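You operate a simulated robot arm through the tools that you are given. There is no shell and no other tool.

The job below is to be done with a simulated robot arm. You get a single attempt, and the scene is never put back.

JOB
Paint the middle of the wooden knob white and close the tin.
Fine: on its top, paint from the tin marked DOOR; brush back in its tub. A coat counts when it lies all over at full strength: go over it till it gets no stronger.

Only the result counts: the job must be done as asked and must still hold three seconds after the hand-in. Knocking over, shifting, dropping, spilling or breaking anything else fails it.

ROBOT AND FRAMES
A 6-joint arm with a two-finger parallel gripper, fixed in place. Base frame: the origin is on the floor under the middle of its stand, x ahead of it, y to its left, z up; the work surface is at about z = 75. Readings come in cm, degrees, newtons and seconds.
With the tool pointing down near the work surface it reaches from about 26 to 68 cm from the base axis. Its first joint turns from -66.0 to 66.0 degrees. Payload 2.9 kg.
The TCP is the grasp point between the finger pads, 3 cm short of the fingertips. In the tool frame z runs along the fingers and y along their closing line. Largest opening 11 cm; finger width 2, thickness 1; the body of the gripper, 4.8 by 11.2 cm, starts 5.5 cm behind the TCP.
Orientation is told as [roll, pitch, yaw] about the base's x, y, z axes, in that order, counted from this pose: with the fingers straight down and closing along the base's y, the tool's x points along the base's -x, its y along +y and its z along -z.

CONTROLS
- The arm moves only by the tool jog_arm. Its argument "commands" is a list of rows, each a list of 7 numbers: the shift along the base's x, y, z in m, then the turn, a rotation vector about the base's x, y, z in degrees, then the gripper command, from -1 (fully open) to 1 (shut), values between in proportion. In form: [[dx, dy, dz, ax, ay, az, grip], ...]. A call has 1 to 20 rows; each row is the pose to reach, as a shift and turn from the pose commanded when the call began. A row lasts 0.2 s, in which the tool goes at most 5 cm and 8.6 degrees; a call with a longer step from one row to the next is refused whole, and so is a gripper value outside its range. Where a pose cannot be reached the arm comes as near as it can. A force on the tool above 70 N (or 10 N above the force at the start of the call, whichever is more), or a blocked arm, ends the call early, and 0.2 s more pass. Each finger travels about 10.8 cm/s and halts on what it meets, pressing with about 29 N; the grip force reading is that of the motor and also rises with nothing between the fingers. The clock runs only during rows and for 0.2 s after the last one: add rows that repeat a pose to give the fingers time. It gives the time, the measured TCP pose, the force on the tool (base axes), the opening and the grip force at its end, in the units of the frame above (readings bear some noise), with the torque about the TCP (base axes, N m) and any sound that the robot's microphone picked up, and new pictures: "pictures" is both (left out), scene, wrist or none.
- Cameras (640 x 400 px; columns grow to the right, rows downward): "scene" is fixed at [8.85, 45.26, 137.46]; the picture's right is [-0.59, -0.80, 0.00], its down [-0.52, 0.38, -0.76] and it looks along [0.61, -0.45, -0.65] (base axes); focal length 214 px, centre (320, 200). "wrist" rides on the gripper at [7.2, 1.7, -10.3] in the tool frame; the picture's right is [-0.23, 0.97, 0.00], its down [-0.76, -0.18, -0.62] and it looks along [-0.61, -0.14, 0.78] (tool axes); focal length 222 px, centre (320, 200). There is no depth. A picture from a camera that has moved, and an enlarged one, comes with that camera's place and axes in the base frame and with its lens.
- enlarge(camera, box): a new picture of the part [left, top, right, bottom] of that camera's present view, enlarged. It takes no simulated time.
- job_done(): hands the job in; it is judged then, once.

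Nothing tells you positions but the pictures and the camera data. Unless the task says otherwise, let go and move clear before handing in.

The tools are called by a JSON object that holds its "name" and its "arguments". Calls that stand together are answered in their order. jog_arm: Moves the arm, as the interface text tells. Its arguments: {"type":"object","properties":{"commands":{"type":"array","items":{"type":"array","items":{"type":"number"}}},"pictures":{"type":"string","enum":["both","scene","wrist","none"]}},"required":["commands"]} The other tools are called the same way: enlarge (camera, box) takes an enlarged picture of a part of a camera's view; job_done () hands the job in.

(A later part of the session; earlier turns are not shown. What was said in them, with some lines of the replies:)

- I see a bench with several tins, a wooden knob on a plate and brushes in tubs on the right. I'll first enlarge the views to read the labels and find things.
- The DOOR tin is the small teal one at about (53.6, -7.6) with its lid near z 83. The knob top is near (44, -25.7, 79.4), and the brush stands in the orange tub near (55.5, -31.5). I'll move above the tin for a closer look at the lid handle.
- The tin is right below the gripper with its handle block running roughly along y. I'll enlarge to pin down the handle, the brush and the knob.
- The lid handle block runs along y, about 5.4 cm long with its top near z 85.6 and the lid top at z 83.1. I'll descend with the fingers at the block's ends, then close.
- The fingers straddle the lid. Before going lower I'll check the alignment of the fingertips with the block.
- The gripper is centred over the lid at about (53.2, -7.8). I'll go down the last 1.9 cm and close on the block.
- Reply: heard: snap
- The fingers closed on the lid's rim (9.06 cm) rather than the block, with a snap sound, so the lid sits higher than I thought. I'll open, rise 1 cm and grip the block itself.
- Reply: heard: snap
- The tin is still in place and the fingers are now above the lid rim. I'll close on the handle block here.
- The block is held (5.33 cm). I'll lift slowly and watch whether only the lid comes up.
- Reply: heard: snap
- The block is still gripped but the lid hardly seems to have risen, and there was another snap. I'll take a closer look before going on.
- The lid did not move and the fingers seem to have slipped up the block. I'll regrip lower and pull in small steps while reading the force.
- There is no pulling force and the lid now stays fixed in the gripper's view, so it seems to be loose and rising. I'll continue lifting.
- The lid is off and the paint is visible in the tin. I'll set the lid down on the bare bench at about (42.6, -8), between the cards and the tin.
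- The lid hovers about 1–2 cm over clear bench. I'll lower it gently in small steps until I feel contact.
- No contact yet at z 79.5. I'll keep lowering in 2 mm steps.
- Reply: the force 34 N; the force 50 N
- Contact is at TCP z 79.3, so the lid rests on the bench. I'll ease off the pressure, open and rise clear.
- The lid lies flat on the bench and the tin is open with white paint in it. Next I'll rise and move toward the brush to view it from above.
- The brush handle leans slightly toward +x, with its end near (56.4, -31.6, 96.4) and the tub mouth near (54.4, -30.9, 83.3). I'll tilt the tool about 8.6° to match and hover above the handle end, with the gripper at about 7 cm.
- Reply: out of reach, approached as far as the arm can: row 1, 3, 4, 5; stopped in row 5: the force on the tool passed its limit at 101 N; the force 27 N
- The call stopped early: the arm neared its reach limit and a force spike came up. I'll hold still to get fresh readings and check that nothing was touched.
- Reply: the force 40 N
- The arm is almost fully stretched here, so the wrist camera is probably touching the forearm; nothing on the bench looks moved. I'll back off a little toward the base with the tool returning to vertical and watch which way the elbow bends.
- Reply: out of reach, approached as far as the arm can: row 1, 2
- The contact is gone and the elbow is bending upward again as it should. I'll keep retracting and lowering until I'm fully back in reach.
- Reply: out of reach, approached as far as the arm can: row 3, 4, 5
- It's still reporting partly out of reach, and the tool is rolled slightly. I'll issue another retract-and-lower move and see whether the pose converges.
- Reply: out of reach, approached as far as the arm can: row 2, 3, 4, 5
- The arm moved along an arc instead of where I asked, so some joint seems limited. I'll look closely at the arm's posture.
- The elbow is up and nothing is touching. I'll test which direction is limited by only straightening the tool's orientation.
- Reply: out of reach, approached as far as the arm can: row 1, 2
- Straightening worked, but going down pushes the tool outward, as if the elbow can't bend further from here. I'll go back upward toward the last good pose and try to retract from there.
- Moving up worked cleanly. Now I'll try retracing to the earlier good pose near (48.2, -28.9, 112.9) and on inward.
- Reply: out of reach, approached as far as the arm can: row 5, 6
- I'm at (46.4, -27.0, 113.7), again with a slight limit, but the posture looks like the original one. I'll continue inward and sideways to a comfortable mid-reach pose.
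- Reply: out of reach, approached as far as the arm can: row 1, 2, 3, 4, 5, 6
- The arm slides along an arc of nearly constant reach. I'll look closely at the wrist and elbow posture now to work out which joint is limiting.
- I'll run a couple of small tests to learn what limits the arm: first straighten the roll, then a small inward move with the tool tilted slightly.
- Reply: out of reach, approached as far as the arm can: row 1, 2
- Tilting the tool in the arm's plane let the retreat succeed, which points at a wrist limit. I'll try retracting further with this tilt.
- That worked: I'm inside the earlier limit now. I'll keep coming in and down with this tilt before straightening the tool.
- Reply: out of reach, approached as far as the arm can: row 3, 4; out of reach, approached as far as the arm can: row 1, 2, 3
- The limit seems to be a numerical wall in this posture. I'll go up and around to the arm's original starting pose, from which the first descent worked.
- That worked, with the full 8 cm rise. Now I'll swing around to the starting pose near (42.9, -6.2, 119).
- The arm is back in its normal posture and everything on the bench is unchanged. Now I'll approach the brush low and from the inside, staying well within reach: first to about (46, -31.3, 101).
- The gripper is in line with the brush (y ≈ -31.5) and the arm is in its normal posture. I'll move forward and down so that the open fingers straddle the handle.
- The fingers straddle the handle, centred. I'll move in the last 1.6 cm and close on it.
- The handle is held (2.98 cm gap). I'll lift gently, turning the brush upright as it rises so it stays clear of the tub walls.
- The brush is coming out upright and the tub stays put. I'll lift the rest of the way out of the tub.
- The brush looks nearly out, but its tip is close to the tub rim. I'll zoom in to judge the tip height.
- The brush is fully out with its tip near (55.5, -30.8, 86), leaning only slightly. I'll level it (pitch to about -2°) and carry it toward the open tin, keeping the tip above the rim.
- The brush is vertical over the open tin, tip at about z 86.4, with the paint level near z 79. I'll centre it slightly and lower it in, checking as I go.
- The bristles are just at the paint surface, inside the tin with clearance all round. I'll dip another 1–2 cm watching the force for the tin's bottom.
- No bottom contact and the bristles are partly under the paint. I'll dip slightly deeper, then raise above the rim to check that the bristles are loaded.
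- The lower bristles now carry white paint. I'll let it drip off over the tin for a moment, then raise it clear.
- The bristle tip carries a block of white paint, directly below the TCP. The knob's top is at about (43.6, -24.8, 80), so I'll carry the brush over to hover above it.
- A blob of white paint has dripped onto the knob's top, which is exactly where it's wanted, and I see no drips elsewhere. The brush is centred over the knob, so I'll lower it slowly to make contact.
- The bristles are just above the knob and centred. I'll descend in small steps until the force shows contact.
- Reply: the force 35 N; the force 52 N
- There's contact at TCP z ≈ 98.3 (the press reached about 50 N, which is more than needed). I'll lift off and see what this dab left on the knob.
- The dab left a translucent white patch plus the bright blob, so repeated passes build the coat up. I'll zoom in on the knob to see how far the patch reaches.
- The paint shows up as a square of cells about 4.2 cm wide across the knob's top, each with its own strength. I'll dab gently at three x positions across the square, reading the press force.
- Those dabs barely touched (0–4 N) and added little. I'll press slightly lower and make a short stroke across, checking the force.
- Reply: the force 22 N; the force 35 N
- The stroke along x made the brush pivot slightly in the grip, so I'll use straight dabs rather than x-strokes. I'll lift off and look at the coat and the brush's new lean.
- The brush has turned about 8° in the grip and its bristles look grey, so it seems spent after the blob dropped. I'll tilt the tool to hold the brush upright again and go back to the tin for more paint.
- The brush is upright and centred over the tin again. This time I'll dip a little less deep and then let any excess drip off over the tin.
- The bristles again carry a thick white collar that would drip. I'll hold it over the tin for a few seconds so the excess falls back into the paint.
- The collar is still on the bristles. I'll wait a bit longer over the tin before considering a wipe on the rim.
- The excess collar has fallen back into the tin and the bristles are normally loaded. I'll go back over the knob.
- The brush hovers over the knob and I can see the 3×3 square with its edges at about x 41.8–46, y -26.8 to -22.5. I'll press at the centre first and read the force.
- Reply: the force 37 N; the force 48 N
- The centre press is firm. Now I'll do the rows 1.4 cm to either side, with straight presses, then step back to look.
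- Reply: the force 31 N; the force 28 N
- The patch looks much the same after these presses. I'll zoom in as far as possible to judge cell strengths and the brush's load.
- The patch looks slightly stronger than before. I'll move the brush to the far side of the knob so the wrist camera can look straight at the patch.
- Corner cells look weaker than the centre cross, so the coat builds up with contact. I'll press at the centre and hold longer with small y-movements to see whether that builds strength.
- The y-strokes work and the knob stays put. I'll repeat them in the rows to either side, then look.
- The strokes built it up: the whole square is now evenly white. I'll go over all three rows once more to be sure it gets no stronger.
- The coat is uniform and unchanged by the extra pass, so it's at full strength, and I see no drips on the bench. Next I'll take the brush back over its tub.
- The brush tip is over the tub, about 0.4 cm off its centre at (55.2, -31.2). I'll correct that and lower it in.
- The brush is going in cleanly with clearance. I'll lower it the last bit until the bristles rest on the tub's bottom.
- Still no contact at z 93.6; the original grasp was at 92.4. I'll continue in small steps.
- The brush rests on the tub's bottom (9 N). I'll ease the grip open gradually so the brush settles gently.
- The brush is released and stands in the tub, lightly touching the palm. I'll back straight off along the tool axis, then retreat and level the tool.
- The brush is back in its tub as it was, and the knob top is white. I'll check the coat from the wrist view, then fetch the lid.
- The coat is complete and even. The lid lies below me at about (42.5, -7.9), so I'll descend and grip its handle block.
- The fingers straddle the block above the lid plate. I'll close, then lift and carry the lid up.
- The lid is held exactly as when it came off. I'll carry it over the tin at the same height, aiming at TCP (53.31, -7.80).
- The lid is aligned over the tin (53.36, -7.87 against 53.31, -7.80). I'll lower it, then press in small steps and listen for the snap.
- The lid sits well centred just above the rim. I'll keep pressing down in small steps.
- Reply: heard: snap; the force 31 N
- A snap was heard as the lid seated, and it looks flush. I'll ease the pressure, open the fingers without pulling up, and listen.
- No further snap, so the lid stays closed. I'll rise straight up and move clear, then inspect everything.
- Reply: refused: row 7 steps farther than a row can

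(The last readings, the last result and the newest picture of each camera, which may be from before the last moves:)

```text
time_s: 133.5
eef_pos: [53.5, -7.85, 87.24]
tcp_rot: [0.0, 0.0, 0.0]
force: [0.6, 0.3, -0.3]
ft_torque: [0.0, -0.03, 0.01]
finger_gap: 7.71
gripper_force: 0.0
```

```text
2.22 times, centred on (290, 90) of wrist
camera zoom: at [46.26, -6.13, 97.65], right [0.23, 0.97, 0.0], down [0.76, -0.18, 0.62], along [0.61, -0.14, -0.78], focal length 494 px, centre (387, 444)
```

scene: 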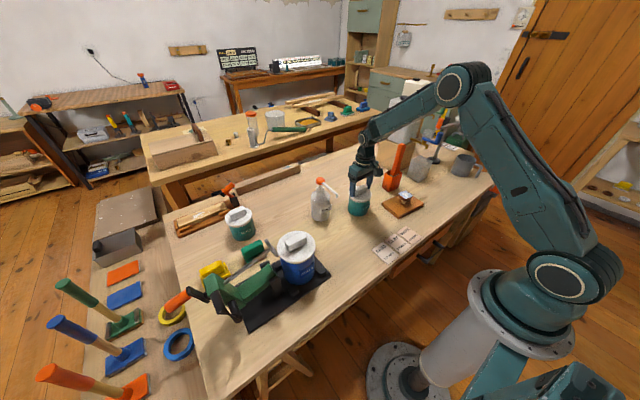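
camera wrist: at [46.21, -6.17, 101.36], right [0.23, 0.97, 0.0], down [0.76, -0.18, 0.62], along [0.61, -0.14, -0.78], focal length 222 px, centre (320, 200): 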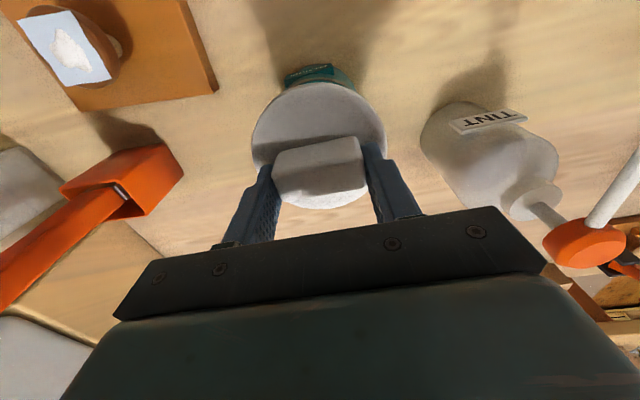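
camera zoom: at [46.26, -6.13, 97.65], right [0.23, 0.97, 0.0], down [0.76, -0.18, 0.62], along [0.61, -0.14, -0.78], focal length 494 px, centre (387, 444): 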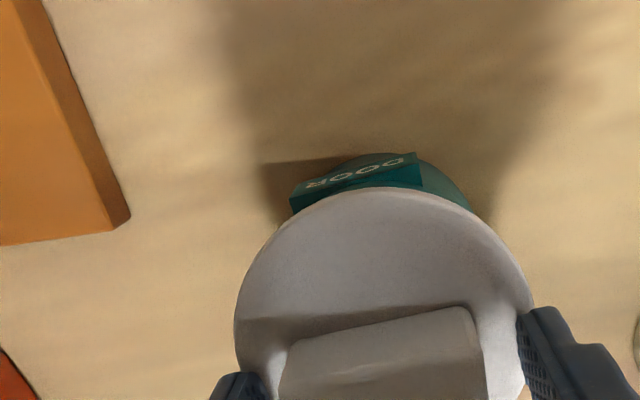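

That move was refused because one step was too long; everything else looks right. I'll repeat the retreat with smaller steps.

{"name": "jog_arm", "arguments": {"commands": [[0, 0, 0.01, 0, 0, 0, -0.4], [0, 0, 0.04, 0, 0, 0, -0.4], [0, 0, 0.08, 0, 0, 0, -0.4], [0, 0, 0.12, 0, 0, 0, -0.4], [-0.02, 0, 0.15, 0, 0, 0, -0.4], [-0.05, 0.005, 0.18, 0, 0, 0, -0.4], [-0.08, 0.01, 0.21, 0, 0, 0, -0.4], [-0.1, 0.01, 0.24, 0, 0, 0, -0.4], [-0.1, 0.01, 0.26, 0, 0, 0, -0.4], [-0.1, 0.01, 0.26, 0, 0, 0, -0.4]], "pictures": "both"}}

{"name": "enlarge", "arguments": {"camera": "scene", "box": [335, 160, 385, 220]}}

{"name": "enlarge", "arguments": {"camera": "scene", "box": [340, 120, 460, 240]}}

{"name": "enlarge", "arguments": {"camera": "wrist", "box": [150, 0, 430, 180]}}

```text
time_s: 135.7
eef_pos: [43.47, -7.02, 113.35]
tcp_rot: [0.0, 0.0, -0.1]
force: [0.1, 0.6, 0.4]
ft_torque: [0.01, -0.04, 0.04]
finger_gap: 7.71
gripper_force: 0.1
camera wrist: at [36.29, -5.28, 123.67], right [0.23, 0.97, 0.0], down [0.76, -0.18, 0.62], along [0.61, -0.14, -0.78], focal length 222 px, centre (320, 200)
```

scene: 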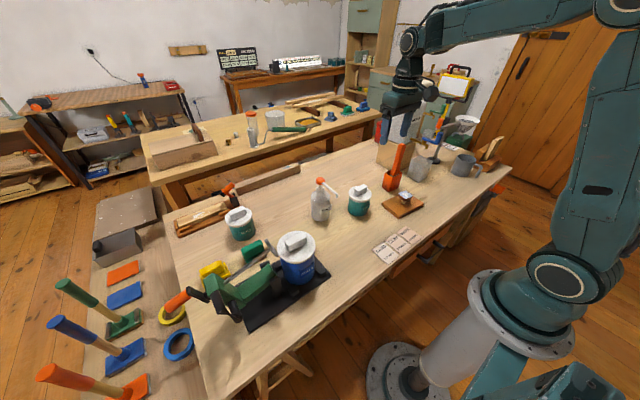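
wrist: 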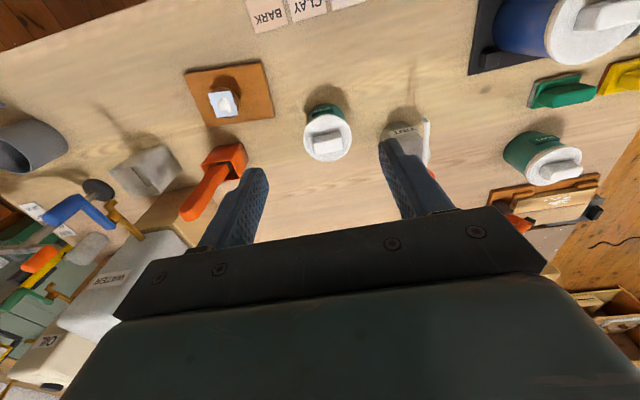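

```text
6.67 times, centred on (360, 190) of scene
camera zoom: at [8.85, 45.26, 137.46], right [-0.59, -0.8, 0.0], down [-0.52, 0.39, -0.76], along [0.61, -0.45, -0.65], focal length 1430 px, centre (53, 267)
```

zoom: 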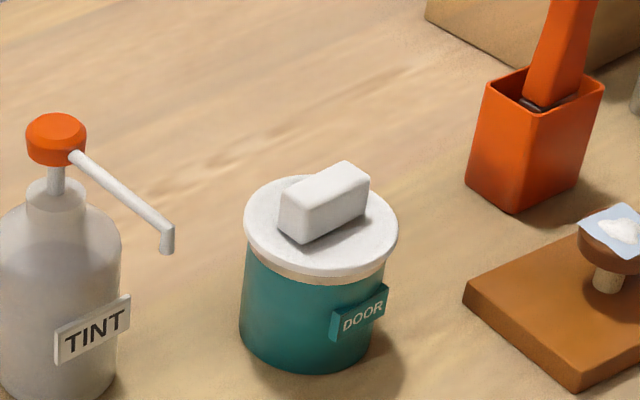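

```text
3.33 times, centred on (400, 180) of scene
camera zoom: at [8.85, 45.26, 137.46], right [-0.59, -0.8, 0.0], down [-0.52, 0.39, -0.76], along [0.61, -0.45, -0.65], focal length 715 px, centre (53, 267)
```

zoom: 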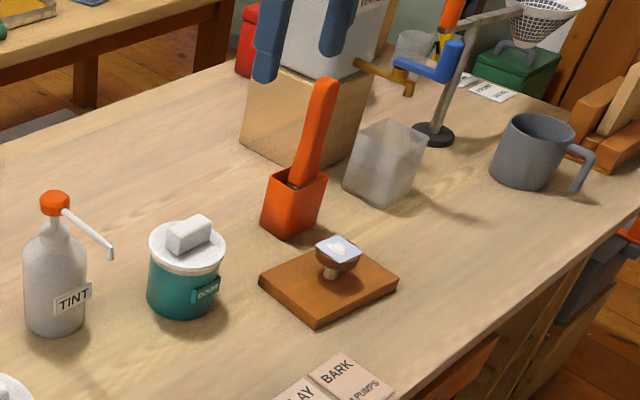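

```text
2.22 times, centred on (290, 90) of wrist
camera zoom: at [36.29, -5.28, 123.67], right [0.23, 0.97, 0.0], down [0.76, -0.18, 0.62], along [0.61, -0.14, -0.78], focal length 494 px, centre (387, 444)
```

zoom: 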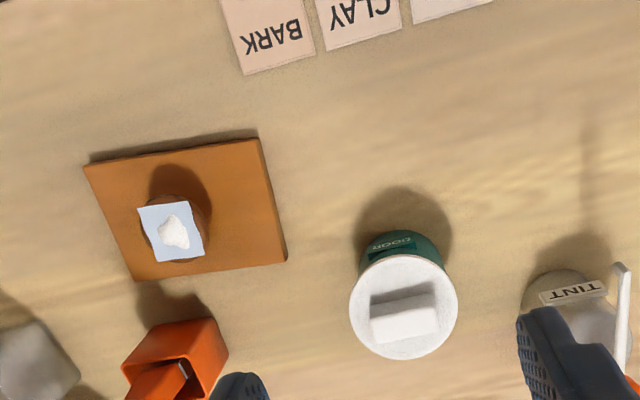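

The lid is closed and level, and the knob's top has an even white coat. The brush is back in its tub, nothing else looks moved or dripped on, and the arm is clear, so I'll hand in.

{"name": "job_done", "arguments": {}}

```text
The job is handed in.
```

The middle of the knob's top now has a full white coat from the DOOR tin. The tin is closed and the brush is back in its tub. I've handed the job in, but no verdict has come back yet.

- **Coat:** it lies evenly over the whole square that took paint, about 4.2 cm across. A second pass made it no stronger. A small raised blob of white sits in the middle, where paint dripped off the brush before the first stroke.
- **Tin:** the lid snapped on when I pressed it down and sits level. It made no further sound when I let go.
- **Everything else:** the last pictures show nothing moved or knocked over, and no paint on the bench.
- **Arm fault on the way:** early on, before picking up the brush, the arm reached too far and its wrist camera seems to have pressed against its own forearm. The call stopped at 101 N. I backed it off and brought it back to its normal posture, and nothing on the bench was touched.
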